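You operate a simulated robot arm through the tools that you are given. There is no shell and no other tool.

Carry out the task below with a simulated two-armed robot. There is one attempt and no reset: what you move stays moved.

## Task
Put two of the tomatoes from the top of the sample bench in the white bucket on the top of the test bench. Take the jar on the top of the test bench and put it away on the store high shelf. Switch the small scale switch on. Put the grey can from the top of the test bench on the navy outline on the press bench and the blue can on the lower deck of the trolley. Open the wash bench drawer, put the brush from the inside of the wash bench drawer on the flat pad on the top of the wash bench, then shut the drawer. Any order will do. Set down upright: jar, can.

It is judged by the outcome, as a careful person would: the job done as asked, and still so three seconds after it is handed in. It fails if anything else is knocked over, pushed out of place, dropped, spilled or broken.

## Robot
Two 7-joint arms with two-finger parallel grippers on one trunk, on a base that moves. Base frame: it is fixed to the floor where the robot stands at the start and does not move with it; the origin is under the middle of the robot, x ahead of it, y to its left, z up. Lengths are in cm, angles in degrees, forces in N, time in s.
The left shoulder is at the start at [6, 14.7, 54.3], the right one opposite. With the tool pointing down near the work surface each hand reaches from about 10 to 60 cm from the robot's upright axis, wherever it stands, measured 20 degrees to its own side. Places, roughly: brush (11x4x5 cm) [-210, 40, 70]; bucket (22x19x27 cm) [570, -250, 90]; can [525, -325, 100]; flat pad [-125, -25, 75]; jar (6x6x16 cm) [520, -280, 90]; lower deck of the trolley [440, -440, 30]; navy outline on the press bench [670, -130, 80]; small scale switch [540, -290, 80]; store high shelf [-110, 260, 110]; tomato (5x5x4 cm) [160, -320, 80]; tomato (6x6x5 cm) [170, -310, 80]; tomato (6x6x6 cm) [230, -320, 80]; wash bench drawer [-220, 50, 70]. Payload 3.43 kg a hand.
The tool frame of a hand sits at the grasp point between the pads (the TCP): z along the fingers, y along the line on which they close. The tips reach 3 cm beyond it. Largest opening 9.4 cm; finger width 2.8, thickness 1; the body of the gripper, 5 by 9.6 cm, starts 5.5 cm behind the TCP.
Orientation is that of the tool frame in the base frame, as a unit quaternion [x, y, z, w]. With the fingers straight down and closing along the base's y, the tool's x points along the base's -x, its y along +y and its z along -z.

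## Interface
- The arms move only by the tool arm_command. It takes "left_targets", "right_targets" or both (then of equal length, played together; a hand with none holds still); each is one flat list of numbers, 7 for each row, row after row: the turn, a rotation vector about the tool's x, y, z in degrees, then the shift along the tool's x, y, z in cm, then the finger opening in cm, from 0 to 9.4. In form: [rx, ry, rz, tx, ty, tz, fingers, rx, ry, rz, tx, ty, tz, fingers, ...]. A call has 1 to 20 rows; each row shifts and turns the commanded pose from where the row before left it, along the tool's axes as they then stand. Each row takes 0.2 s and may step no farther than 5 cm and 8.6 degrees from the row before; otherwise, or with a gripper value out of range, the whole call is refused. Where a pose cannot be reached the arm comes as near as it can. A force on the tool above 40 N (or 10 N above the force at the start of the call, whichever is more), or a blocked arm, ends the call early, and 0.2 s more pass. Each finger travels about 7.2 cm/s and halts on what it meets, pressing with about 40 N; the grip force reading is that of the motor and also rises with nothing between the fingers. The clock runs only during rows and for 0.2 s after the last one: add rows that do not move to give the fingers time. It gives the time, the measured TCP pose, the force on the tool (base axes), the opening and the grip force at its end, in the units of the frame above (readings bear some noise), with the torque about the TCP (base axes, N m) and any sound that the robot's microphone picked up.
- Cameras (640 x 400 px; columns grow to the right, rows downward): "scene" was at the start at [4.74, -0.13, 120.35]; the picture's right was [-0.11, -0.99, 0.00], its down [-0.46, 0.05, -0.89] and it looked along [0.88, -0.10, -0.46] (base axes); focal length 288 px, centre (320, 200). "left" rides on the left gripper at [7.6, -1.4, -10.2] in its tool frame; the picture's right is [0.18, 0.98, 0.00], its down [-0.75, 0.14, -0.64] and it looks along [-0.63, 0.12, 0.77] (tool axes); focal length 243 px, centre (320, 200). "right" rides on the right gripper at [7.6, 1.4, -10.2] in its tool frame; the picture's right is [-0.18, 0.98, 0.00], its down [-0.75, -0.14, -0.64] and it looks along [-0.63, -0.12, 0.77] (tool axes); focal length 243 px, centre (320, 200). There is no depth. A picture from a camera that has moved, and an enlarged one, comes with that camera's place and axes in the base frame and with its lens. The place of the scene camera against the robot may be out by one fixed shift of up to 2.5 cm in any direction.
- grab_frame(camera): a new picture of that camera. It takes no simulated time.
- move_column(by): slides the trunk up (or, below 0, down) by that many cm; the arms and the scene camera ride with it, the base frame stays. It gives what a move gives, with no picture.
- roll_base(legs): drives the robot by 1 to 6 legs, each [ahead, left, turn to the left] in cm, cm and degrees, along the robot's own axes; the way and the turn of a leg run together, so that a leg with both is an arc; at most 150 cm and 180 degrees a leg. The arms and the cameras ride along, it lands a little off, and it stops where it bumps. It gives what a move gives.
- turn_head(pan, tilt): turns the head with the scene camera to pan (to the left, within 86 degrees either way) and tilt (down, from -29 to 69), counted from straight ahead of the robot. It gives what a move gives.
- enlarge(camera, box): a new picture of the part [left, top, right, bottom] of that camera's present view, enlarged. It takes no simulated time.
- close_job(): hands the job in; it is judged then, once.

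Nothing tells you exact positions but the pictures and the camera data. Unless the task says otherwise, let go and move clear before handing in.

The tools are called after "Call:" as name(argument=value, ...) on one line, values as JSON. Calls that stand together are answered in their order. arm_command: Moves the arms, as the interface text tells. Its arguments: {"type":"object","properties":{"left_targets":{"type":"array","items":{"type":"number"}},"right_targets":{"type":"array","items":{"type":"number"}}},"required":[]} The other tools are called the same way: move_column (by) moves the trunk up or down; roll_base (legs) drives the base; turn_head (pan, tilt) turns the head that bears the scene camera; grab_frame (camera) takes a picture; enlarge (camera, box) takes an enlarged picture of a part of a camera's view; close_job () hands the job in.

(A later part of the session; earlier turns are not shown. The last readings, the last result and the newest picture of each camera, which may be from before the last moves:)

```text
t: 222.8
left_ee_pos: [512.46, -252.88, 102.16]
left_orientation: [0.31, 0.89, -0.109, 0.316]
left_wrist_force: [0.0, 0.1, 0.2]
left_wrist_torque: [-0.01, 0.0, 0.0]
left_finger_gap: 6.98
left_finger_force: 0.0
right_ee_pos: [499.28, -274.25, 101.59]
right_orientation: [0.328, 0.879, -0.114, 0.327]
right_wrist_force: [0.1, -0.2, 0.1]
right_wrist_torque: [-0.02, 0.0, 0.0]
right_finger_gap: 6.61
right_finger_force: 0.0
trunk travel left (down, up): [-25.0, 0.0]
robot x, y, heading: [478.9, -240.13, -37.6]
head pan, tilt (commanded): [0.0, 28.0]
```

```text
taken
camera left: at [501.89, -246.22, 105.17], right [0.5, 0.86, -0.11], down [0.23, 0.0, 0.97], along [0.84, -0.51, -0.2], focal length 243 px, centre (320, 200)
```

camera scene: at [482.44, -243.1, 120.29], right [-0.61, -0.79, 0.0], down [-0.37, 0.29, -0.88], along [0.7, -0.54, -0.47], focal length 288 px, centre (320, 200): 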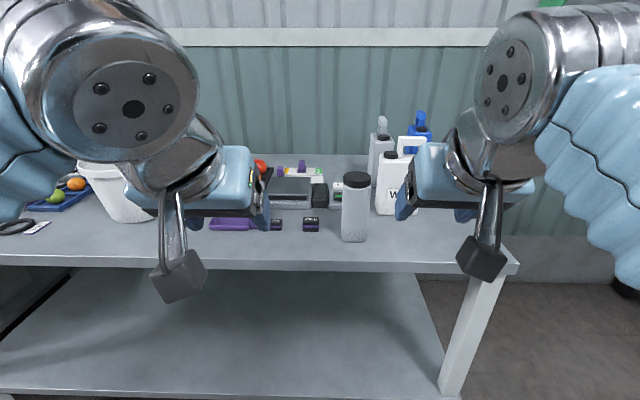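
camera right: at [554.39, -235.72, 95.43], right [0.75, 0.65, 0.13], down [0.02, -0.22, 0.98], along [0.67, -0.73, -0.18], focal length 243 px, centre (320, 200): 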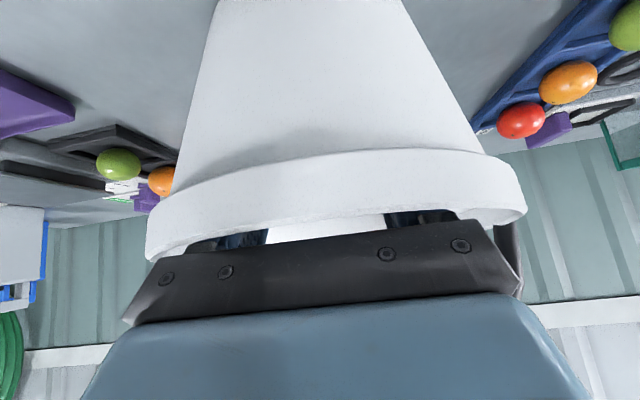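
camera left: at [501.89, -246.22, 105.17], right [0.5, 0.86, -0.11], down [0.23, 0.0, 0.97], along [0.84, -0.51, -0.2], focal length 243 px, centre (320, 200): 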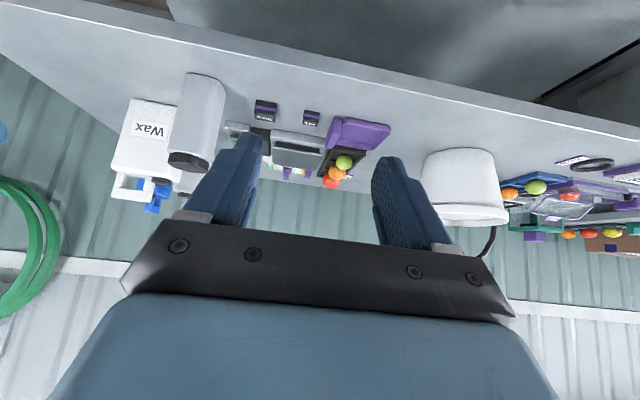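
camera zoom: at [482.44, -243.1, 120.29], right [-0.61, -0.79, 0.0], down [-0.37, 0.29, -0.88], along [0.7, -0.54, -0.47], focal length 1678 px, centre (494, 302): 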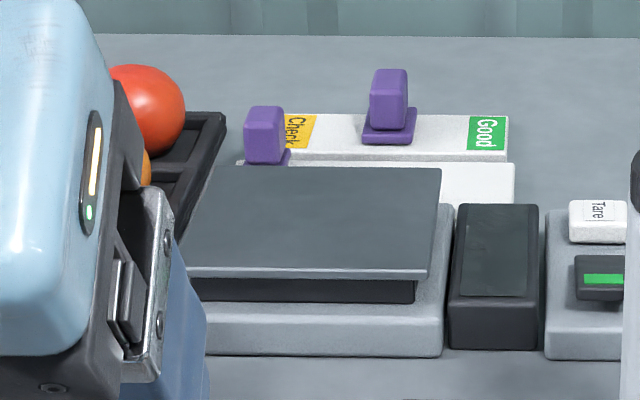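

The small scale's control box (Tare button and a dark switch with a green stripe) is half hidden behind the jar. I will take the jar first with the left hand held horizontally; I align the base and level the left hand.

Call:
roll_base(legs=[[-6, -20, 0]])

Call:
arm_command(left_targets=[0, 0, 0, -3.1, 0, 2.57, 8, 0, 0, 0, -3.1, 0, 2.57, 8, 0, 0, 0, -3.1, 0, 2.57, 8, 0, -8, 0, 0, 0, 0, 8.5, 0, -8, 0, 0, 0, 0, 9, 0, -8, 0, 0, 0, 0, 9, 0, -8, 0, 0, 0, 0, 9, 0, -6, 0, 0, 0, 0, 9])

Call:
grab_frame(camera="left")

Call:
grab_frame(camera="scene")

```text
t: 224.4
left_ee_pos: [495.38, -264.94, 102.06]
left_orientation: [0.31, 0.89, -0.108, 0.315]
left_wrist_force: [0.2, -0.1, 1.3]
left_wrist_torque: [0.02, -0.01, -0.04]
left_finger_gap: 6.99
left_finger_force: 0.1
right_ee_pos: [482.26, -286.19, 101.61]
right_orientation: [0.327, 0.88, -0.112, 0.327]
right_wrist_force: [0.1, 0.3, -0.8]
right_wrist_torque: [0.01, 0.02, -0.01]
right_finger_gap: 6.59
right_finger_force: 0.0
trunk travel left (down, up): [-25.0, 0.0]
robot x, y, heading: [461.84, -252.34, -37.8]
head pan, tilt (commanded): [0.0, 28.0]
```

```text
t: 226.2
left_ee_pos: [504.89, -272.49, 101.81]
left_orientation: [0.258, 0.738, -0.204, 0.589]
left_wrist_force: [0.3, 0.4, -0.9]
left_wrist_torque: [0.01, -0.03, 0.02]
left_finger_gap: 9.01
left_finger_force: 0.2
right_ee_pos: [482.32, -286.26, 101.55]
right_orientation: [0.327, 0.879, -0.114, 0.326]
right_wrist_force: [-0.2, -0.5, -0.5]
right_wrist_torque: [-0.01, 0.01, 0.0]
right_finger_gap: 6.62
right_finger_force: 0.0
trunk travel left (down, up): [-25.0, 0.0]
robot x, y, heading: [461.87, -252.25, -37.7]
head pan, tilt (commanded): [0.0, 28.0]
```

```text
taken
camera left: at [494.77, -266.28, 96.74], right [0.58, 0.8, -0.18], down [-0.27, 0.39, 0.88], along [0.77, -0.46, 0.44], focal length 243 px, centre (320, 200)
```

left: 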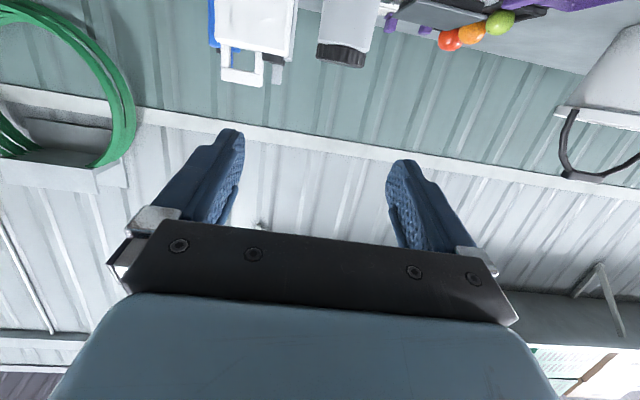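

```text
taken
camera scene: at [465.36, -255.27, 120.29], right [-0.61, -0.79, 0.0], down [-0.37, 0.29, -0.88], along [0.7, -0.54, -0.47], focal length 288 px, centre (320, 200)
```

scene: 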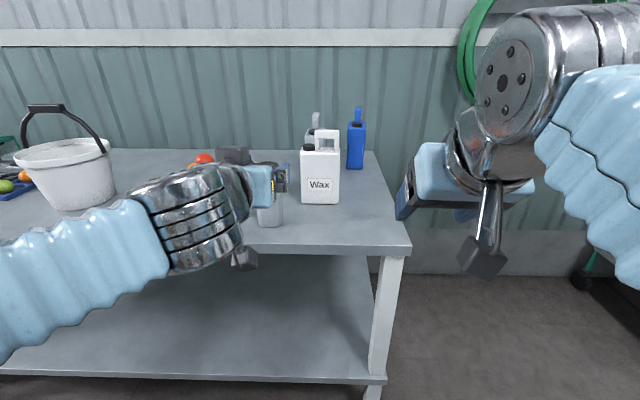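

The left hand is nearly level (13° down) and the jar is about 19 cm ahead of it, 1.3 cm left. I lower it to grasp height and approach to 9 cm short.

Call:
arm_command(left_targets=[0, 0, 0, 2.47, 0.33, 3, 9, 0, 0, 0, 2.47, 0.33, 3, 9, 0, 0, 0, 2.47, 0.33, 3, 9, 0, 0, 0, 2.45, 0.33, 3, 9, 0, 0, 0, 0, 0, 0, 9])

Call:
grab_frame(camera="left")

Call:
grab_frame(camera="scene")

```text
t: 227.4
left_ee_pos: [513.23, -277.28, 89.61]
left_orientation: [0.258, 0.739, -0.204, 0.589]
left_wrist_force: [-0.4, -0.3, 0.3]
left_wrist_torque: [-0.03, 0.01, 0.0]
left_finger_gap: 9.02
left_finger_force: 0.0
right_ee_pos: [482.4, -286.15, 101.45]
right_orientation: [0.328, 0.879, -0.114, 0.327]
right_wrist_force: [0.4, 0.1, -0.2]
right_wrist_torque: [-0.04, 0.0, 0.0]
right_finger_gap: 6.58
right_finger_force: 0.1
trunk travel left (down, up): [-25.0, 0.0]
robot x, y, heading: [461.95, -252.64, -37.7]
head pan, tilt (commanded): [0.0, 28.0]
```

```text
taken
camera left: at [503.2, -271.12, 84.45], right [0.58, 0.8, -0.18], down [-0.27, 0.39, 0.88], along [0.77, -0.46, 0.44], focal length 243 px, centre (320, 200)
```

left: 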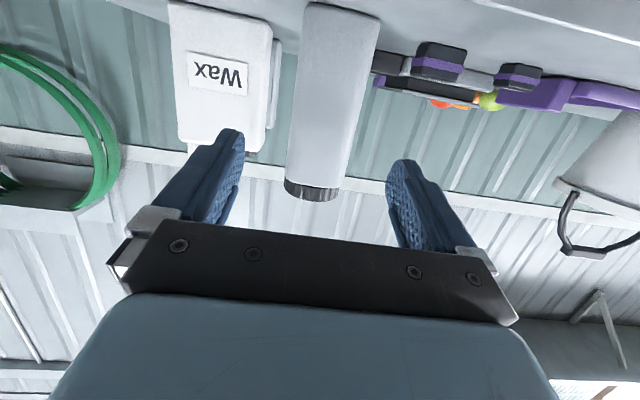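

```text
taken
camera scene: at [465.37, -255.27, 120.29], right [-0.61, -0.79, 0.0], down [-0.37, 0.29, -0.88], along [0.7, -0.54, -0.47], focal length 288 px, centre (320, 200)
```

scene: 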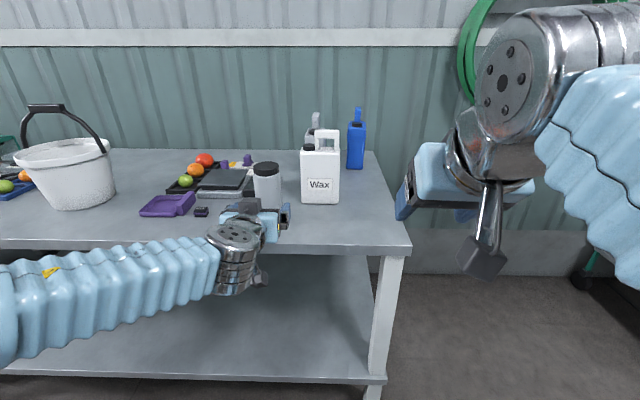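

The jar is centred to within half a centimetre. I advance level 9 cm so that the fingers straddle it, then close.

Call:
arm_command(left_targets=[0, 0, 0, -0.5, 0.1, 2.19, 8.6, 0, 0, 0, -0.5, 0.1, 2.19, 8.6, 0, 0, 0, -0.5, 0.1, 2.19, 8.6, 0, 0, 0, -0.5, 0.1, 2.19, 8.6, 0, 0, 0, 0, 0, 0, 7, 0, 0, 0, 0, 0, 0, 5.5, 0, 0, 0, 0, 0, 0, 5, 0, 0, 0, 0, 0, 0, 5])

Call:
grab_frame(camera="left")

Call:
enlarge(camera="scene", box=[200, 120, 360, 260])

```text
t: 229.2
left_ee_pos: [520.49, -282.46, 89.7]
left_orientation: [0.257, 0.739, -0.203, 0.588]
left_wrist_force: [0.6, -1.8, 2.4]
left_wrist_torque: [-0.26, -0.09, -0.04]
left_finger_gap: 5.74
left_finger_force: 40.4
right_ee_pos: [482.23, -286.23, 101.59]
right_orientation: [0.327, 0.88, -0.113, 0.326]
right_wrist_force: [-0.5, -0.6, 0.1]
right_wrist_torque: [-0.03, -0.02, -0.02]
right_finger_gap: 6.58
right_finger_force: 0.1
trunk travel left (down, up): [-25.0, 0.0]
robot x, y, heading: [462.02, -252.27, -37.7]
head pan, tilt (commanded): [0.0, 28.0]
```

```text
taken
camera left: at [510.59, -276.25, 84.51], right [0.58, 0.8, -0.18], down [-0.27, 0.39, 0.88], along [0.77, -0.46, 0.44], focal length 243 px, centre (320, 200)
```

left: 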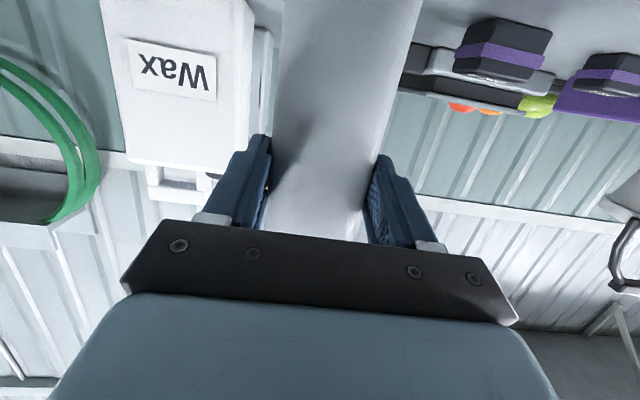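

```text
2.86 times, centred on (280, 190) of scene
camera zoom: at [465.35, -255.27, 120.3], right [-0.61, -0.79, 0.0], down [-0.37, 0.29, -0.88], along [0.7, -0.54, -0.47], focal length 824 px, centre (434, 229)
```

zoom: 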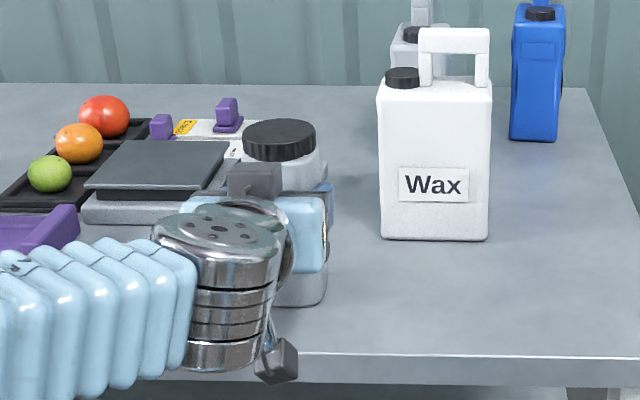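

The jar is gripped (5.7 cm). I lift it straight up 13 cm and pull it back from the bench.

Call:
arm_command(left_targets=[0, 0, 0, -1, 0, -0.23, 5, 0, 0, 0, -3, 0, -0.7, 5, 0, 0, 0, -4, 0, -0.92, 5, 0, 0, 0, -4, 0, -0.92, 5, 0, 0, 0, 0.9, 0, -3.9, 5, 0, 0, 0, 0.9, 0, -3.9, 5, 0, 0, 0, 0.9, 0, -3.9, 5, 0, 0, 0, 0.9, 0, -3.9, 5])

Call:
grab_frame(camera="scene")

Call:
enlarge(camera="scene", box=[220, 120, 380, 230])

```text
t: 231.0
left_ee_pos: [507.69, -272.63, 101.94]
left_orientation: [0.258, 0.739, -0.203, 0.589]
left_wrist_force: [0.9, 0.1, -4.1]
left_wrist_torque: [0.04, 0.06, -0.01]
left_finger_gap: 5.75
left_finger_force: 39.8
right_ee_pos: [482.31, -286.14, 101.56]
right_orientation: [0.327, 0.879, -0.113, 0.327]
right_wrist_force: [0.6, 0.1, -0.7]
right_wrist_torque: [0.01, 0.03, 0.03]
right_finger_gap: 6.61
right_finger_force: 0.1
trunk travel left (down, up): [-25.0, 0.0]
robot x, y, heading: [461.88, -252.24, -38.0]
head pan, tilt (commanded): [0.0, 28.0]
```

```text
taken
camera scene: at [465.4, -255.29, 120.29], right [-0.61, -0.79, 0.0], down [-0.37, 0.29, -0.88], along [0.7, -0.54, -0.47], focal length 288 px, centre (320, 200)
```

scene: 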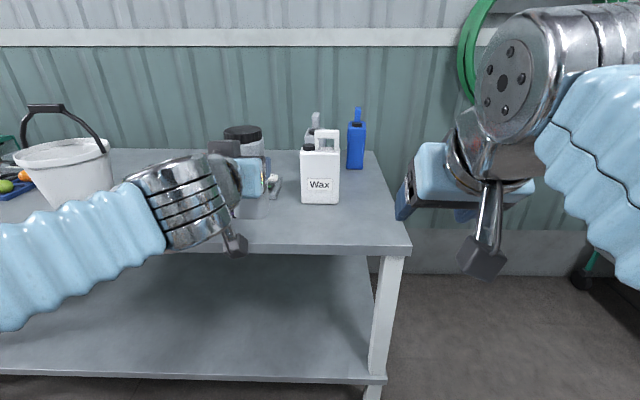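

```text
3.64 times, centred on (300, 175) of scene
camera zoom: at [465.4, -255.29, 120.29], right [-0.61, -0.79, 0.0], down [-0.37, 0.29, -0.88], along [0.7, -0.54, -0.47], focal length 1049 px, centre (393, 291)
```

zoom: 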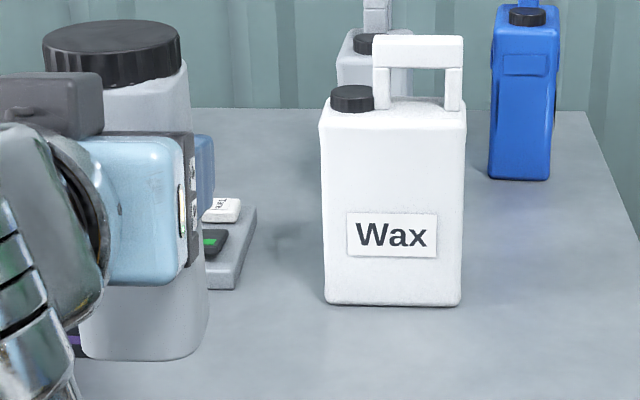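

The jar is in hand. I shift left a bit so the scene camera sees the scale's control box.

Call:
roll_base(legs=[[-8, 0, 0], [0, 30, 0]])

Call:
turn_head(pan=-10, tilt=28)

Call:
grab_frame(camera="scene")

Call:
enlarge(camera="scene", box=[280, 140, 400, 230])

```text
t: 233.7
left_ee_pos: [520.14, -243.81, 101.97]
left_orientation: [0.258, 0.739, -0.204, 0.588]
left_wrist_force: [0.1, -1.2, -3.9]
left_wrist_torque: [0.07, 0.07, 0.02]
left_finger_gap: 5.74
left_finger_force: 40.1
right_ee_pos: [494.6, -257.33, 101.53]
right_orientation: [0.327, 0.879, -0.114, 0.327]
right_wrist_force: [-0.6, -0.2, -0.2]
right_wrist_torque: [-0.02, 0.0, 0.03]
right_finger_gap: 6.62
right_finger_force: 0.0
trunk travel left (down, up): [-25.0, 0.0]
robot x, y, heading: [474.26, -223.41, -37.9]
head pan, tilt (commanded): [0.0, 28.0]
```

```text
t: 234.4
left_ee_pos: [520.1, -243.75, 102.07]
left_orientation: [0.259, 0.738, -0.205, 0.588]
left_wrist_force: [-0.7, 0.3, -3.2]
left_wrist_torque: [0.07, 0.09, 0.01]
left_finger_gap: 5.73
left_finger_force: 39.7
right_ee_pos: [494.66, -257.29, 101.62]
right_orientation: [0.327, 0.88, -0.113, 0.326]
right_wrist_force: [-0.5, -0.4, 0.7]
right_wrist_torque: [0.01, 0.01, 0.0]
right_finger_gap: 6.57
right_finger_force: 0.1
trunk travel left (down, up): [-25.0, 0.0]
robot x, y, heading: [474.09, -223.58, -37.6]
head pan, tilt (commanded): [-10.0, 28.0]
```

```text
taken
camera scene: at [476.6, -227.57, 120.29], right [-0.74, -0.67, 0.0], down [-0.32, 0.35, -0.88], along [0.59, -0.65, -0.47], focal length 288 px, centre (320, 200)
```

scene: 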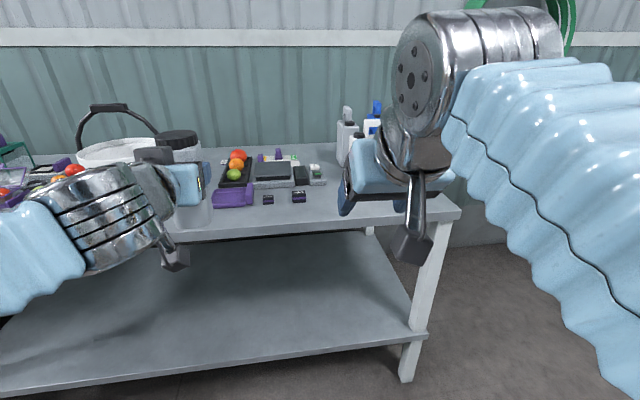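

```text
4.44 times, centred on (340, 185) of scene
camera zoom: at [476.6, -227.57, 120.29], right [-0.74, -0.67, 0.0], down [-0.32, 0.35, -0.88], along [0.59, -0.65, -0.47], focal length 1282 px, centre (231, 267)
```

zoom: 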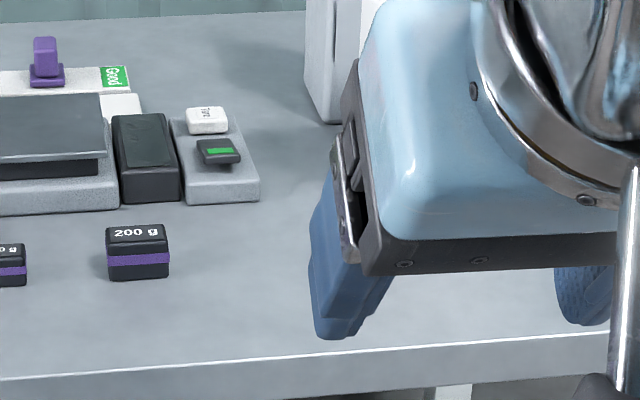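

Call:
enlarge(camera="scene", box=[305, 155, 335, 180])

Call:
grab_frame(camera="right")

```text
16.00 times, centred on (320, 168) of scene
camera zoom: at [476.6, -227.57, 120.29], right [-0.74, -0.67, 0.0], down [-0.32, 0.35, -0.88], along [0.59, -0.65, -0.47], focal length 4614 px, centre (320, 720)
```

zoom: 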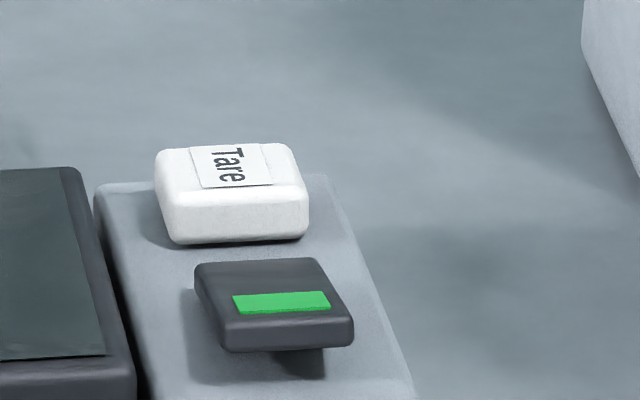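

```text
taken
camera right: at [486.03, -248.08, 104.46], right [0.74, 0.66, 0.13], down [0.02, -0.22, 0.98], along [0.67, -0.72, -0.18], focal length 243 px, centre (320, 200)
```

right: 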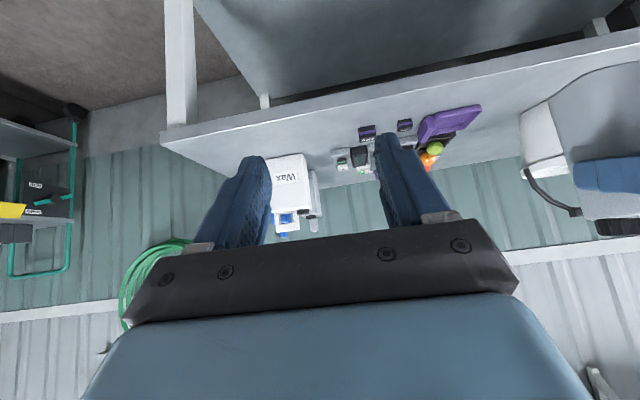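

The switch is a small rocker: its green-striped front end stands raised. I zoom with the right camera to locate it precisely.

Call:
enlarge(camera="right", box=[320, 120, 400, 180])

```text
6.67 times, centred on (360, 150) of right
camera zoom: at [486.03, -248.08, 104.46], right [0.74, 0.66, 0.13], down [0.02, -0.22, 0.98], along [0.67, -0.72, -0.18], focal length 1618 px, centre (53, 533)
```

zoom: 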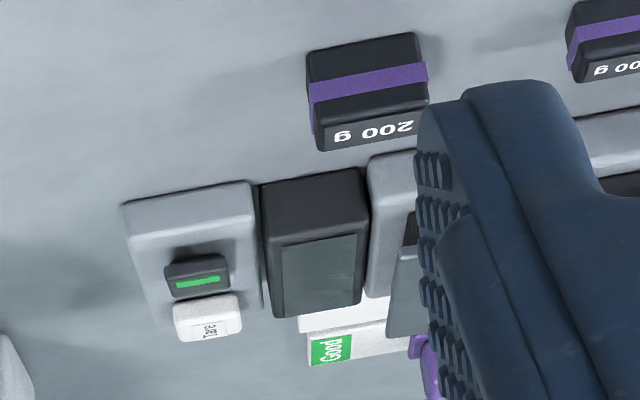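

The green stripe is at about (531.8,-287.2,84.5). I drive 13 cm forward, then bring the closed right fingertips, tilted, above the rocker's green end.

Call:
roll_base(legs=[[13, 0, 0]])

Call:
arm_command(right_targets=[0, 0, 0, 1.3, 0, 1.53, 4, 0, 0, 0, 1.3, 0, 1.53, 1, 0, 0, 0, 1.3, 0, 1.53, 0, 0, 0, 0, -2.9, 0, 2.4, 0, 0, 0, 0, -2.9, 0, 2.4, 0, 0, 0, 0, -2.9, 0, 2.4, 0, 0, 0, 0, -2.9, 0, 2.4, 0, 0, 0, 0, -2.9, 0, 2.4, 0, 0, 0, 0, -2.9, 0, 2.4, 0, 0, 0, 0, 0, 0, 0, 0])

Call:
grab_frame(camera="right")

Call:
grab_frame(camera="scene")

```text
t: 235.7
left_ee_pos: [530.47, -251.7, 101.97]
left_orientation: [0.257, 0.739, -0.203, 0.588]
left_wrist_force: [0.1, -0.5, -3.7]
left_wrist_torque: [0.1, 0.08, -0.02]
left_finger_gap: 5.78
left_finger_force: 40.5
right_ee_pos: [504.84, -265.25, 101.57]
right_orientation: [0.326, 0.88, -0.113, 0.327]
right_wrist_force: [-0.5, 0.1, 0.8]
right_wrist_torque: [0.03, 0.0, -0.01]
right_finger_gap: 6.63
right_finger_force: 0.0
trunk travel left (down, up): [-25.0, 0.0]
robot x, y, heading: [484.83, -231.52, -37.8]
head pan, tilt (commanded): [-10.0, 28.0]
```

```text
t: 237.9
left_ee_pos: [530.42, -251.6, 101.91]
left_orientation: [0.257, 0.74, -0.202, 0.588]
left_wrist_force: [1.7, -0.7, -3.9]
left_wrist_torque: [0.03, 0.03, 0.0]
left_finger_gap: 5.74
left_finger_force: 39.9
right_ee_pos: [522.2, -279.97, 95.9]
right_orientation: [0.327, 0.879, -0.113, 0.327]
right_wrist_force: [0.7, 0.7, 0.2]
right_wrist_torque: [0.03, 0.0, 0.04]
right_finger_gap: 0.0
right_finger_force: 33.5
trunk travel left (down, up): [-25.0, 0.0]
robot x, y, heading: [484.03, -231.36, -37.7]
head pan, tilt (commanded): [-10.0, 28.0]
```

```text
taken
camera right: at [513.59, -270.72, 98.79], right [0.74, 0.66, 0.13], down [0.02, -0.22, 0.98], along [0.67, -0.72, -0.18], focal length 243 px, centre (320, 200)
```

right: 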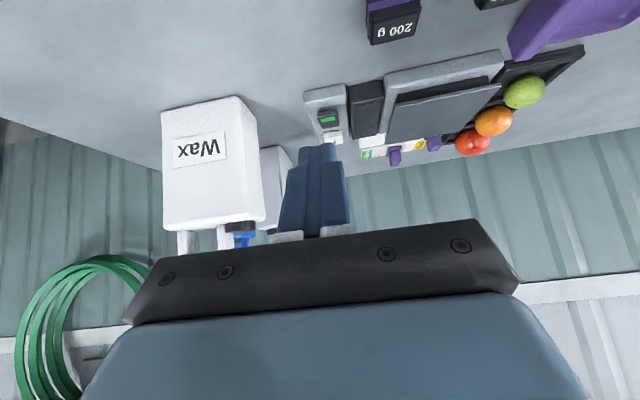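

```text
taken
camera scene: at [486.88, -235.55, 120.29], right [-0.74, -0.67, 0.0], down [-0.32, 0.35, -0.88], along [0.59, -0.65, -0.47], focal length 288 px, centre (320, 200)
```

scene: 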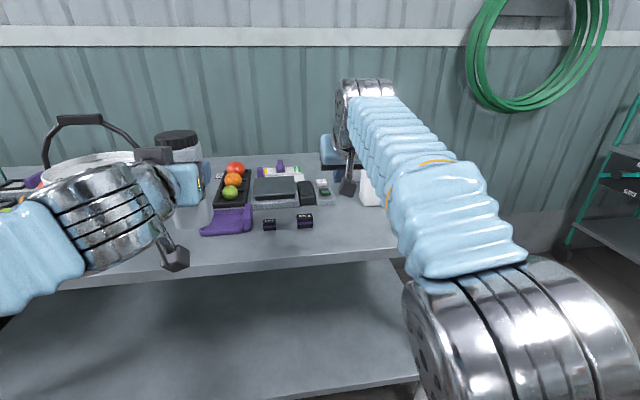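

Call:
enlarge(camera="right", box=[290, 70, 370, 160])

```text
4.44 times, centred on (330, 115) of right
camera zoom: at [513.59, -270.72, 98.79], right [0.74, 0.66, 0.13], down [0.02, -0.22, 0.98], along [0.67, -0.72, -0.18], focal length 1078 px, centre (276, 578)
```

zoom: 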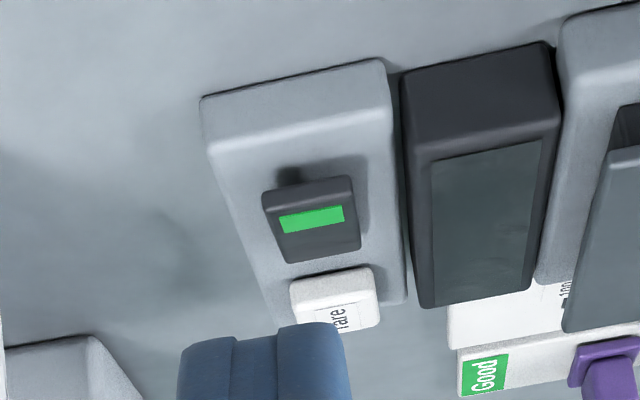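

Call:
arm_command(right_targets=[0, 0, 0, 1.6, 0.1, 1.9, 0, 0, 0, 0, 1.6, 0.1, 1.9, 0, 0, 0, 0, -2.8, 0.2, 2.36, 0, 0, 0, 0, -2.8, 0.2, 2.36, 0, 0, 0, 0, -2.8, 0.1, 2.36, 0, 0, 0, 0, 0, 0, 0, 0])

Call:
enlarge(camera="right", box=[250, 40, 410, 180])

Call:
enlarge(camera="scene", box=[280, 140, 380, 220])

```text
t: 239.3
left_ee_pos: [530.42, -251.61, 101.93]
left_orientation: [0.257, 0.739, -0.203, 0.589]
left_wrist_force: [0.3, 0.9, -3.0]
left_wrist_torque: [0.09, 0.08, 0.01]
left_finger_gap: 5.75
left_finger_force: 40.0
right_ee_pos: [529.7, -285.43, 90.92]
right_orientation: [0.33, 0.879, -0.112, 0.326]
right_wrist_force: [-0.4, 0.8, 0.0]
right_wrist_torque: [0.0, -0.01, 0.03]
right_finger_gap: 0.01
right_finger_force: 32.7
right hand out of reach, approached as far as the arm can: row 5
trunk travel left (down, up): [-25.0, 0.0]
robot x, y, heading: [484.18, -231.54, -37.9]
head pan, tilt (commanded): [-10.0, 28.0]
```

```text
2.86 times, centred on (330, 110) of right
camera zoom: at [521.14, -276.11, 93.94], right [0.75, 0.65, 0.14], down [0.02, -0.22, 0.97], along [0.66, -0.73, -0.18], focal length 693 px, centre (291, 457)
```

zoom: 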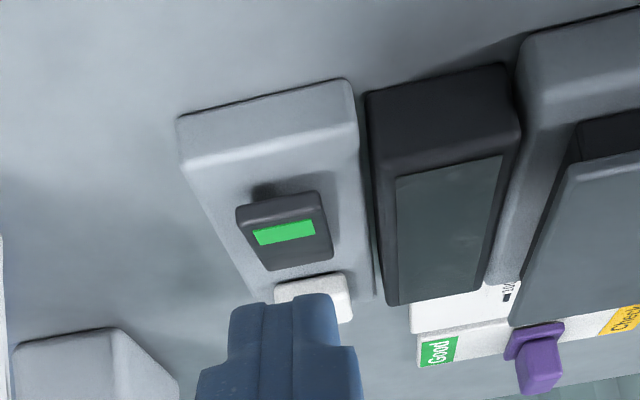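

```text
5.00 times, centred on (330, 180) of scene
camera zoom: at [486.87, -235.52, 120.29], right [-0.74, -0.67, 0.0], down [-0.32, 0.35, -0.88], along [0.59, -0.65, -0.47], focal length 1442 px, centre (270, 300)
```

zoom: 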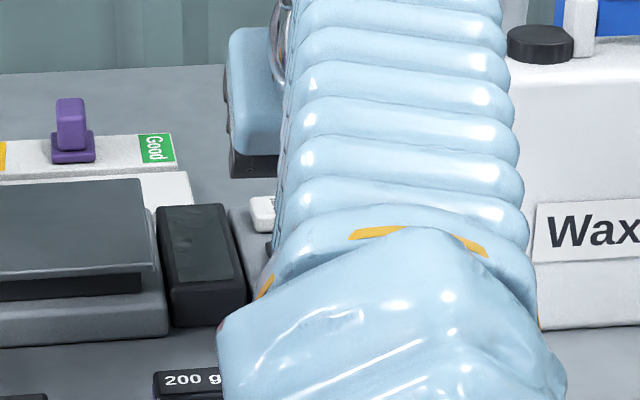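

The reach falls slightly short, so I drive 5 cm closer and re-check.

Call:
roll_base(legs=[[5, 0, 0]])

Call:
enlarge(camera="right", box=[250, 40, 410, 180])

```text
t: 240.2
left_ee_pos: [534.34, -254.89, 102.04]
left_orientation: [0.258, 0.739, -0.204, 0.588]
left_wrist_force: [-0.1, 0.6, -3.9]
left_wrist_torque: [0.06, 0.09, 0.03]
left_finger_gap: 5.77
left_finger_force: 40.1
right_ee_pos: [533.49, -288.44, 91.02]
right_orientation: [0.331, 0.879, -0.112, 0.326]
right_wrist_force: [0.3, 0.1, -0.4]
right_wrist_torque: [-0.03, -0.01, -0.01]
right_finger_gap: 0.0
right_finger_force: 33.0
trunk travel left (down, up): [-25.0, 0.0]
robot x, y, heading: [488.19, -234.46, -37.8]
head pan, tilt (commanded): [-10.0, 28.0]
```

```text
2.86 times, centred on (330, 110) of right
camera zoom: at [525.05, -279.21, 93.96], right [0.75, 0.65, 0.14], down [0.02, -0.22, 0.97], along [0.66, -0.73, -0.18], focal length 693 px, centre (291, 457)
```

zoom: 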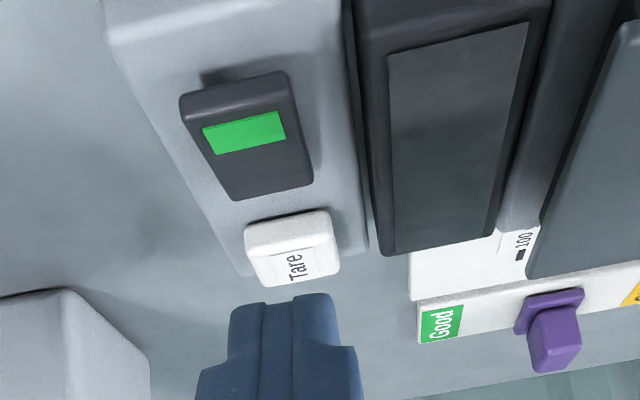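

The fingertips are about 4 cm above the stripe and 0.6 cm short. I correct and descend partway.

Call:
arm_command(right_targets=[0, 0, 0, -0.46, -0.3, 0.39, 0, 0, 0, 0, 0.8, 0, 0.96, 0, 0, 0, 0, 0.8, 0, 0.96, 0, 0, 0, 0, 0, 0, 0, 0])

Call:
enlarge(camera="right", box=[250, 40, 410, 180])

```text
t: 241.2
left_ee_pos: [534.17, -254.82, 102.11]
left_orientation: [0.257, 0.739, -0.203, 0.589]
left_wrist_force: [0.1, -0.2, -3.5]
left_wrist_torque: [0.08, 0.08, -0.01]
left_finger_gap: 5.78
left_finger_force: 40.4
right_ee_pos: [533.51, -288.41, 88.48]
right_orientation: [0.331, 0.878, -0.113, 0.326]
right_wrist_force: [0.2, 0.3, 0.2]
right_wrist_torque: [0.05, 0.01, -0.03]
right_finger_gap: 0.0
right_finger_force: 33.4
right hand out of reach, approached as far as the arm can: row 1
trunk travel left (down, up): [-25.0, 0.0]
robot x, y, heading: [488.36, -234.68, -37.7]
head pan, tilt (commanded): [-10.0, 28.0]
```

```text
2.86 times, centred on (330, 110) of right
camera zoom: at [525.1, -279.21, 91.43], right [0.75, 0.65, 0.14], down [0.02, -0.23, 0.97], along [0.66, -0.73, -0.18], focal length 693 px, centre (291, 457)
```

zoom: 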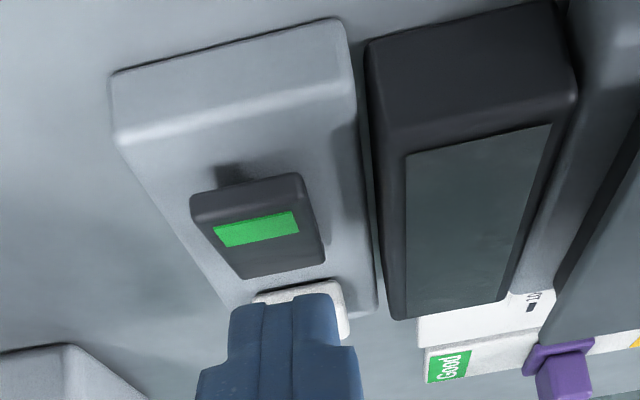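

Call:
arm_command(right_targets=[0, 0, 0, 0.32, -0.4, 0.38, 0, 0, 0, 0, 0.32, 0, 0.38, 0, 0, 0, 0, 0.2, 0, 0.23, 0, 0, 0, 0, 0, 0, 0, 0])

Call:
enlarge(camera="right", box=[250, 40, 410, 180])

```text
t: 242.2
left_ee_pos: [534.25, -254.89, 101.95]
left_orientation: [0.258, 0.738, -0.204, 0.589]
left_wrist_force: [-0.1, -0.2, -3.3]
left_wrist_torque: [0.09, 0.1, -0.01]
left_finger_gap: 5.74
left_finger_force: 39.8
right_ee_pos: [533.34, -288.92, 87.11]
right_orientation: [0.331, 0.878, -0.112, 0.326]
right_wrist_force: [0.1, 0.0, 0.1]
right_wrist_torque: [0.0, 0.01, -0.01]
right_finger_gap: 0.01
right_finger_force: 32.7
trunk travel left (down, up): [-25.0, 0.0]
robot x, y, heading: [488.4, -234.54, -37.9]
head pan, tilt (commanded): [-10.0, 28.0]
```

```text
2.86 times, centred on (330, 110) of right
camera zoom: at [524.84, -279.51, 90.04], right [0.75, 0.65, 0.14], down [0.02, -0.22, 0.97], along [0.66, -0.73, -0.18], focal length 693 px, centre (291, 457)
```

zoom: 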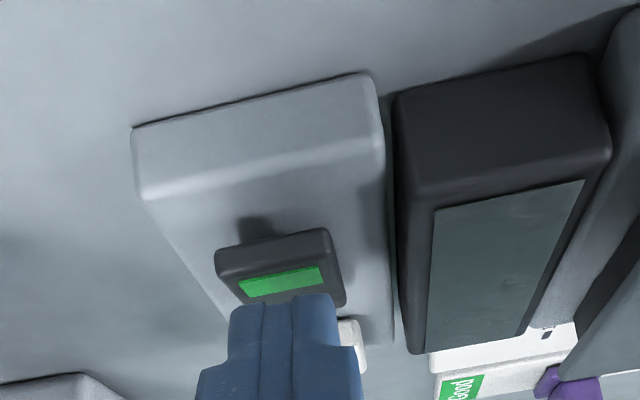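

Almost touching. I shift 0.4 cm toward me to be on the green end and press down in small steps.

Call:
arm_command(right_targets=[0, 0, 0, 0.55, 0, 0.02, 0, 0, 0, 0, 0.2, 0, 0.23, 0, 0, 0, 0, 0.2, 0, 0.23, 0, 0, 0, 0, 0.2, 0, 0.23, 0, 0, 0, 0, 0, 0, 0, 0])

Call:
enlarge(camera="right", box=[250, 40, 410, 180])

```text
t: 243.4
left_ee_pos: [534.41, -254.88, 101.94]
left_orientation: [0.258, 0.739, -0.203, 0.588]
left_wrist_force: [0.2, 0.0, -4.2]
left_wrist_torque: [0.07, 0.04, 0.01]
left_finger_gap: 5.77
left_finger_force: 39.9
right_ee_pos: [532.96, -288.68, 85.73]
right_orientation: [0.331, 0.879, -0.112, 0.326]
right_wrist_force: [-3.1, 1.4, 1.5]
right_wrist_torque: [-0.01, 0.06, 0.0]
right_finger_gap: 0.0
right_finger_force: 33.3
trunk travel left (down, up): [-25.0, 0.0]
robot x, y, heading: [488.39, -234.44, -37.5]
head pan, tilt (commanded): [-10.0, 28.0]
```

```text
2.86 times, centred on (330, 110) of right
camera zoom: at [524.49, -279.28, 88.76], right [0.75, 0.65, 0.14], down [0.02, -0.22, 0.97], along [0.66, -0.73, -0.18], focal length 693 px, centre (291, 457)
```

zoom: 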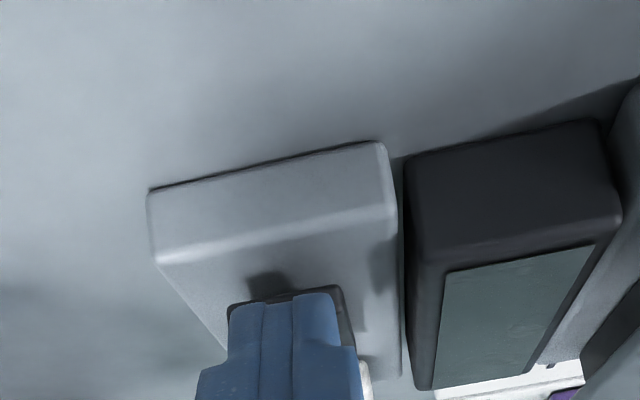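

Call:
arm_command(right_targets=[0, 0, 0, 0.2, 0, 0.23, 0, 0, 0, 0, 0.2, 0, 0.23, 0, 0, 0, 0, 0.2, 0, 0.23, 0, 0, 0, 0, 0, 0, 0, 0])

Call:
enlarge(camera="right", box=[250, 40, 410, 180])

```text
t: 244.4
left_ee_pos: [534.3, -254.75, 102.06]
left_orientation: [0.257, 0.738, -0.203, 0.589]
left_wrist_force: [-0.1, -0.4, -4.4]
left_wrist_torque: [0.08, 0.06, -0.02]
left_finger_gap: 5.76
left_finger_force: 40.3
right_ee_pos: [532.95, -288.47, 85.28]
right_orientation: [0.33, 0.878, -0.113, 0.327]
right_wrist_force: [-2.1, 2.8, 18.0]
right_wrist_torque: [-0.03, -0.21, -0.01]
right_finger_gap: 0.02
right_finger_force: 33.2
trunk travel left (down, up): [-25.0, 0.0]
robot x, y, heading: [488.82, -234.1, -37.8]
head pan, tilt (commanded): [-10.0, 28.0]
```

```text
2.86 times, centred on (330, 110) of right
camera zoom: at [524.4, -279.19, 88.05], right [0.75, 0.65, 0.14], down [0.01, -0.22, 0.97], along [0.66, -0.73, -0.17], focal length 693 px, centre (291, 457)
```

zoom: 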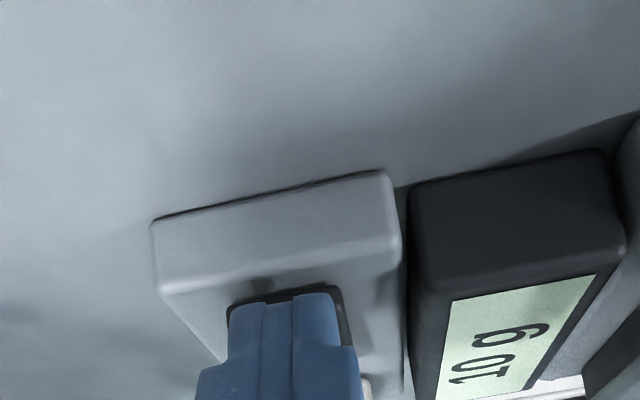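

The display lit up: the scale is switched on. I lift off gently and check that it stays on.

Call:
arm_command(right_targets=[0, 0, 0, -0.64, 0, -0.77, 0, 0, 0, 0, -1.3, 0, -1.53, 0, 0, 0, 0, -1.3, 0, -1.53, 0, 0, 0, 0, 1.5, 0, -1.3, 0, 0, 0, 0, 3, 0, -2.5, 0, 0, 0, 0, 3, 0, -2.5, 0, 0, 0, 0, 3, 0, -2.5, 0, 0, 0, 0, 3, 0, -2.5, 0, 0, 0, 0, 3, 0, -2.5, 0])

Call:
grab_frame(camera="scene")

Call:
enlarge(camera="scene", box=[230, 140, 390, 240])

```text
t: 246.4
left_ee_pos: [534.35, -254.87, 101.9]
left_orientation: [0.258, 0.739, -0.203, 0.588]
left_wrist_force: [0.9, 0.0, -3.4]
left_wrist_torque: [0.05, 0.1, 0.02]
left_finger_gap: 5.75
left_finger_force: 40.1
right_ee_pos: [516.24, -274.5, 89.72]
right_orientation: [0.331, 0.879, -0.111, 0.325]
right_wrist_force: [-0.2, 0.6, 1.0]
right_wrist_torque: [-0.01, 0.0, 0.0]
right_finger_gap: 0.0
right_finger_force: 32.5
trunk travel left (down, up): [-25.0, 0.0]
robot x, y, heading: [488.45, -234.74, -38.0]
head pan, tilt (commanded): [-10.0, 28.0]
```

```text
taken
camera scene: at [490.84, -238.62, 120.29], right [-0.74, -0.67, 0.0], down [-0.32, 0.35, -0.88], along [0.59, -0.65, -0.47], focal length 288 px, centre (320, 200)
```

scene: 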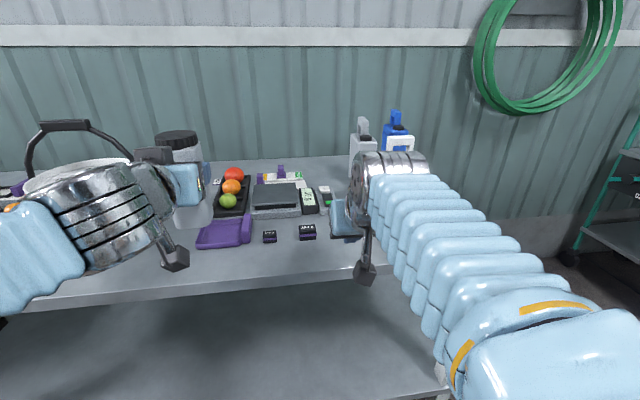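

```text
4.00 times, centred on (310, 190) of scene
camera zoom: at [490.84, -238.62, 120.29], right [-0.74, -0.67, 0.0], down [-0.32, 0.35, -0.88], along [0.59, -0.65, -0.47], focal length 1154 px, centre (360, 240)
```

zoom: 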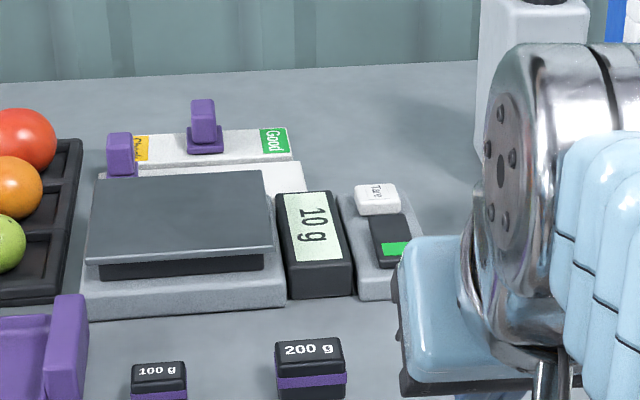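

The display reads "10 g" and stays on, with the rocker latched. Now I retract the right hand and take the jar to the store shelf: back off and strafe to the corridor.

Call:
arm_command(right_targets=[0, 0, 0, -3.2, 0, -3.8, 4, 0, 0, 0, -3.2, 0, -3.8, 6, 0, 0, 0, 3.8, 0, -3.2, 6, 0, 0, 0, 3.8, 0, -3.2, 6])

Call:
roll_base(legs=[[-38, 0, 0], [0, -108, 0], [0, 0, 180]])

Call:
turn_head(pan=0, tilt=12)

Call:
grab_frame(camera="scene")

```text
t: 247.4
left_ee_pos: [534.4, -254.75, 102.03]
left_orientation: [0.257, 0.739, -0.202, 0.589]
left_wrist_force: [-0.4, -0.1, -4.1]
left_wrist_torque: [0.06, 0.06, 0.01]
left_finger_gap: 5.74
left_finger_force: 39.6
right_ee_pos: [509.06, -268.05, 99.63]
right_orientation: [0.331, 0.879, -0.112, 0.325]
right_wrist_force: [0.4, 0.0, 0.6]
right_wrist_torque: [0.01, -0.03, 0.0]
right_finger_gap: 5.98
right_finger_force: 0.0
trunk travel left (down, up): [-25.0, 0.0]
robot x, y, heading: [488.36, -234.83, -37.7]
head pan, tilt (commanded): [-10.0, 28.0]
```

```text
t: 262.4
left_ee_pos: [345.08, -277.66, 101.95]
left_orientation: [0.743, -0.246, -0.591, -0.194]
left_wrist_force: [-0.7, -0.8, -2.4]
left_wrist_torque: [-0.09, -0.04, -0.02]
left_finger_gap: 5.74
left_finger_force: 39.5
right_ee_pos: [369.9, -263.71, 99.58]
right_orientation: [0.884, -0.317, -0.327, -0.107]
right_wrist_force: [-1.1, -0.1, 1.2]
right_wrist_torque: [-0.02, -0.02, -0.02]
right_finger_gap: 6.02
right_finger_force: 0.1
trunk travel left (down, up): [-25.0, 0.0]
robot x, y, heading: [391.64, -296.79, 143.7]
head pan, tilt (commanded): [-10.0, 28.0]
```

```text
t: 263.2
left_ee_pos: [345.08, -277.68, 101.98]
left_orientation: [0.743, -0.246, -0.591, -0.194]
left_wrist_force: [-0.1, -0.6, -3.6]
left_wrist_torque: [-0.04, -0.06, 0.03]
left_finger_gap: 5.75
left_finger_force: 40.3
right_ee_pos: [369.97, -263.7, 99.56]
right_orientation: [0.884, -0.317, -0.327, -0.107]
right_wrist_force: [1.0, -0.4, -0.5]
right_wrist_torque: [0.0, 0.01, 0.01]
right_finger_gap: 5.98
right_finger_force: 0.0
trunk travel left (down, up): [-25.0, 0.0]
robot x, y, heading: [391.89, -296.67, 144.2]
head pan, tilt (commanded): [0.0, 12.0]
```

```text
taken
camera scene: at [385.15, -291.94, 122.88], right [0.59, 0.81, 0.0], down [0.17, -0.12, -0.98], along [-0.79, 0.58, -0.21], focal length 288 px, centre (320, 200)
```

scene: 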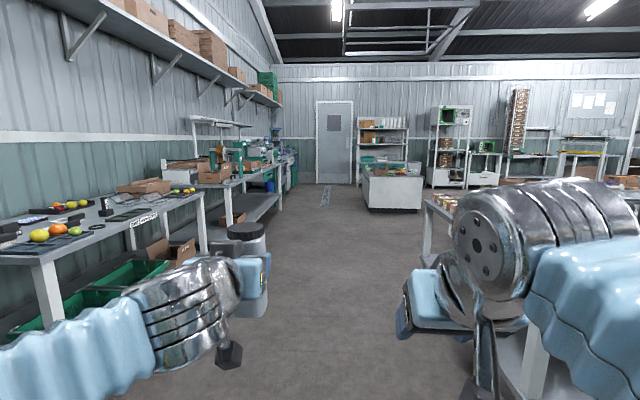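

The corridor is clear toward the door, with the store rack to the right of it behind the white machine. I drive down the corridor.

Call:
roll_base(legs=[[145, 0, 0], [145, 0, 0], [145, 0, 0], [145, 0, 0]])

Call:
turn_head(pan=-15, tilt=12)

Call:
grab_frame(camera="scene")

```text
t: 290.8
left_ee_pos: [-124.15, 62.88, 101.99]
left_orientation: [0.743, -0.244, -0.593, -0.193]
left_wrist_force: [0.0, 0.3, -3.6]
left_wrist_torque: [-0.1, -0.06, 0.03]
left_finger_gap: 5.75
left_finger_force: 39.6
right_ee_pos: [-99.35, 77.05, 99.54]
right_orientation: [0.884, -0.315, -0.328, -0.106]
right_wrist_force: [1.0, 0.0, -0.1]
right_wrist_torque: [0.05, 0.0, -0.03]
right_finger_gap: 5.99
right_finger_force: 0.1
trunk travel left (down, up): [-25.0, 0.0]
robot x, y, heading: [-77.72, 44.25, 144.1]
head pan, tilt (commanded): [0.0, 12.0]
```

```text
t: 291.6
left_ee_pos: [-124.19, 62.93, 101.97]
left_orientation: [0.744, -0.244, -0.592, -0.192]
left_wrist_force: [-0.4, 0.5, -4.0]
left_wrist_torque: [-0.05, -0.11, -0.01]
left_finger_gap: 5.76
left_finger_force: 39.8
right_ee_pos: [-99.27, 76.9, 99.58]
right_orientation: [0.884, -0.315, -0.328, -0.107]
right_wrist_force: [-0.3, 0.3, -0.1]
right_wrist_torque: [0.0, -0.02, -0.01]
right_finger_gap: 5.96
right_finger_force: 0.0
trunk travel left (down, up): [-25.0, 0.0]
robot x, y, heading: [-77.7, 44.54, 144.1]
head pan, tilt (commanded): [-15.0, 12.0]
```

```text
taken
camera scene: at [-82.29, 50.69, 122.88], right [0.77, 0.63, 0.0], down [0.13, -0.16, -0.98], along [-0.62, 0.76, -0.21], focal length 288 px, centre (320, 200)
```

scene: 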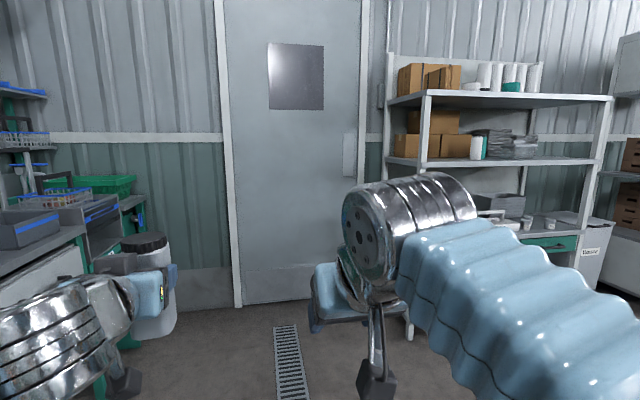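

The rack's middle shelf (z≈108) is the high shelf; its right part looks free. I drive forward and strafe right in front of the rack.

Call:
roll_base(legs=[[72, 0, 0], [0, -100, 0]])

Call:
turn_head(pan=-20, tilt=8)

Call:
grab_frame(camera="scene")

Call:
turn_head(pan=20, tilt=8)

Call:
grab_frame(camera="scene")

```text
t: 300.4
left_ee_pos: [-125.07, 186.97, 101.88]
left_orientation: [0.745, -0.241, -0.593, -0.189]
left_wrist_force: [-0.1, 0.0, -3.3]
left_wrist_torque: [-0.06, -0.06, 0.0]
left_finger_gap: 5.74
left_finger_force: 40.0
right_ee_pos: [-100.52, 201.21, 99.63]
right_orientation: [0.886, -0.311, -0.328, -0.105]
right_wrist_force: [-0.4, 0.3, -0.8]
right_wrist_torque: [-0.06, 0.0, 0.0]
right_finger_gap: 5.99
right_finger_force: 0.1
trunk travel left (down, up): [-25.0, 0.0]
robot x, y, heading: [-78.17, 168.86, 144.7]
head pan, tilt (commanded): [-15.0, 12.0]
```

```text
t: 301.0
left_ee_pos: [-125.21, 186.98, 101.97]
left_orientation: [0.745, -0.243, -0.592, -0.19]
left_wrist_force: [0.6, -0.1, -3.7]
left_wrist_torque: [-0.05, -0.07, -0.01]
left_finger_gap: 5.75
left_finger_force: 39.8
right_ee_pos: [-100.53, 201.26, 99.39]
right_orientation: [0.886, -0.311, -0.329, -0.105]
right_wrist_force: [0.4, -0.5, -0.4]
right_wrist_torque: [0.02, 0.0, -0.02]
right_finger_gap: 6.03
right_finger_force: 0.0
trunk travel left (down, up): [-25.0, 0.0]
robot x, y, heading: [-78.14, 168.77, 144.8]
head pan, tilt (commanded): [-20.0, 8.0]
```

```text
taken
camera scene: at [-82.57, 175.52, 123.53], right [0.82, 0.57, 0.0], down [0.08, -0.11, -0.99], along [-0.56, 0.81, -0.14], focal length 288 px, centre (320, 200)
```

scene: 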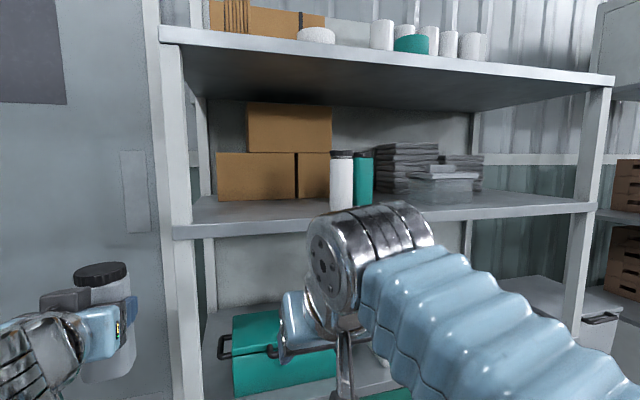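

```text
t: 302.1
left_ee_pos: [-125.3, 186.98, 101.88]
left_orientation: [0.744, -0.241, -0.593, -0.19]
left_wrist_force: [0.3, 0.6, -3.0]
left_wrist_torque: [-0.04, -0.1, 0.03]
left_finger_gap: 5.74
left_finger_force: 40.0
right_ee_pos: [-100.52, 201.35, 99.56]
right_orientation: [0.886, -0.311, -0.328, -0.105]
right_wrist_force: [-0.2, -1.0, 0.3]
right_wrist_torque: [0.0, 0.01, -0.01]
right_finger_gap: 5.99
right_finger_force: 0.1
trunk travel left (down, up): [-25.0, 0.0]
robot x, y, heading: [-78.29, 168.79, 144.5]
head pan, tilt (commanded): [20.0, 8.0]
```

```text
taken
camera scene: at [-86.22, 170.36, 123.53], right [0.27, 0.96, 0.0], down [0.13, -0.04, -0.99], along [-0.95, 0.26, -0.14], focal length 288 px, centre (320, 200)
```

scene: 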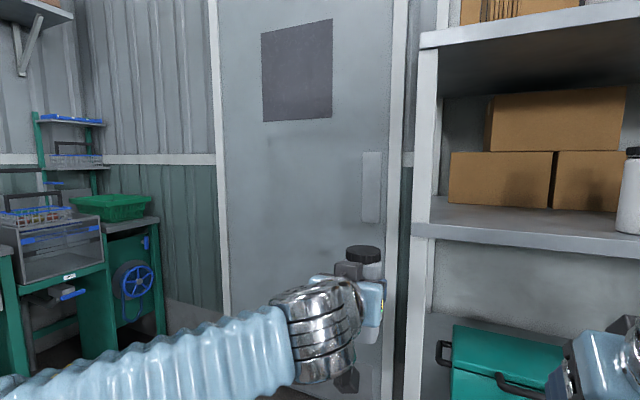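

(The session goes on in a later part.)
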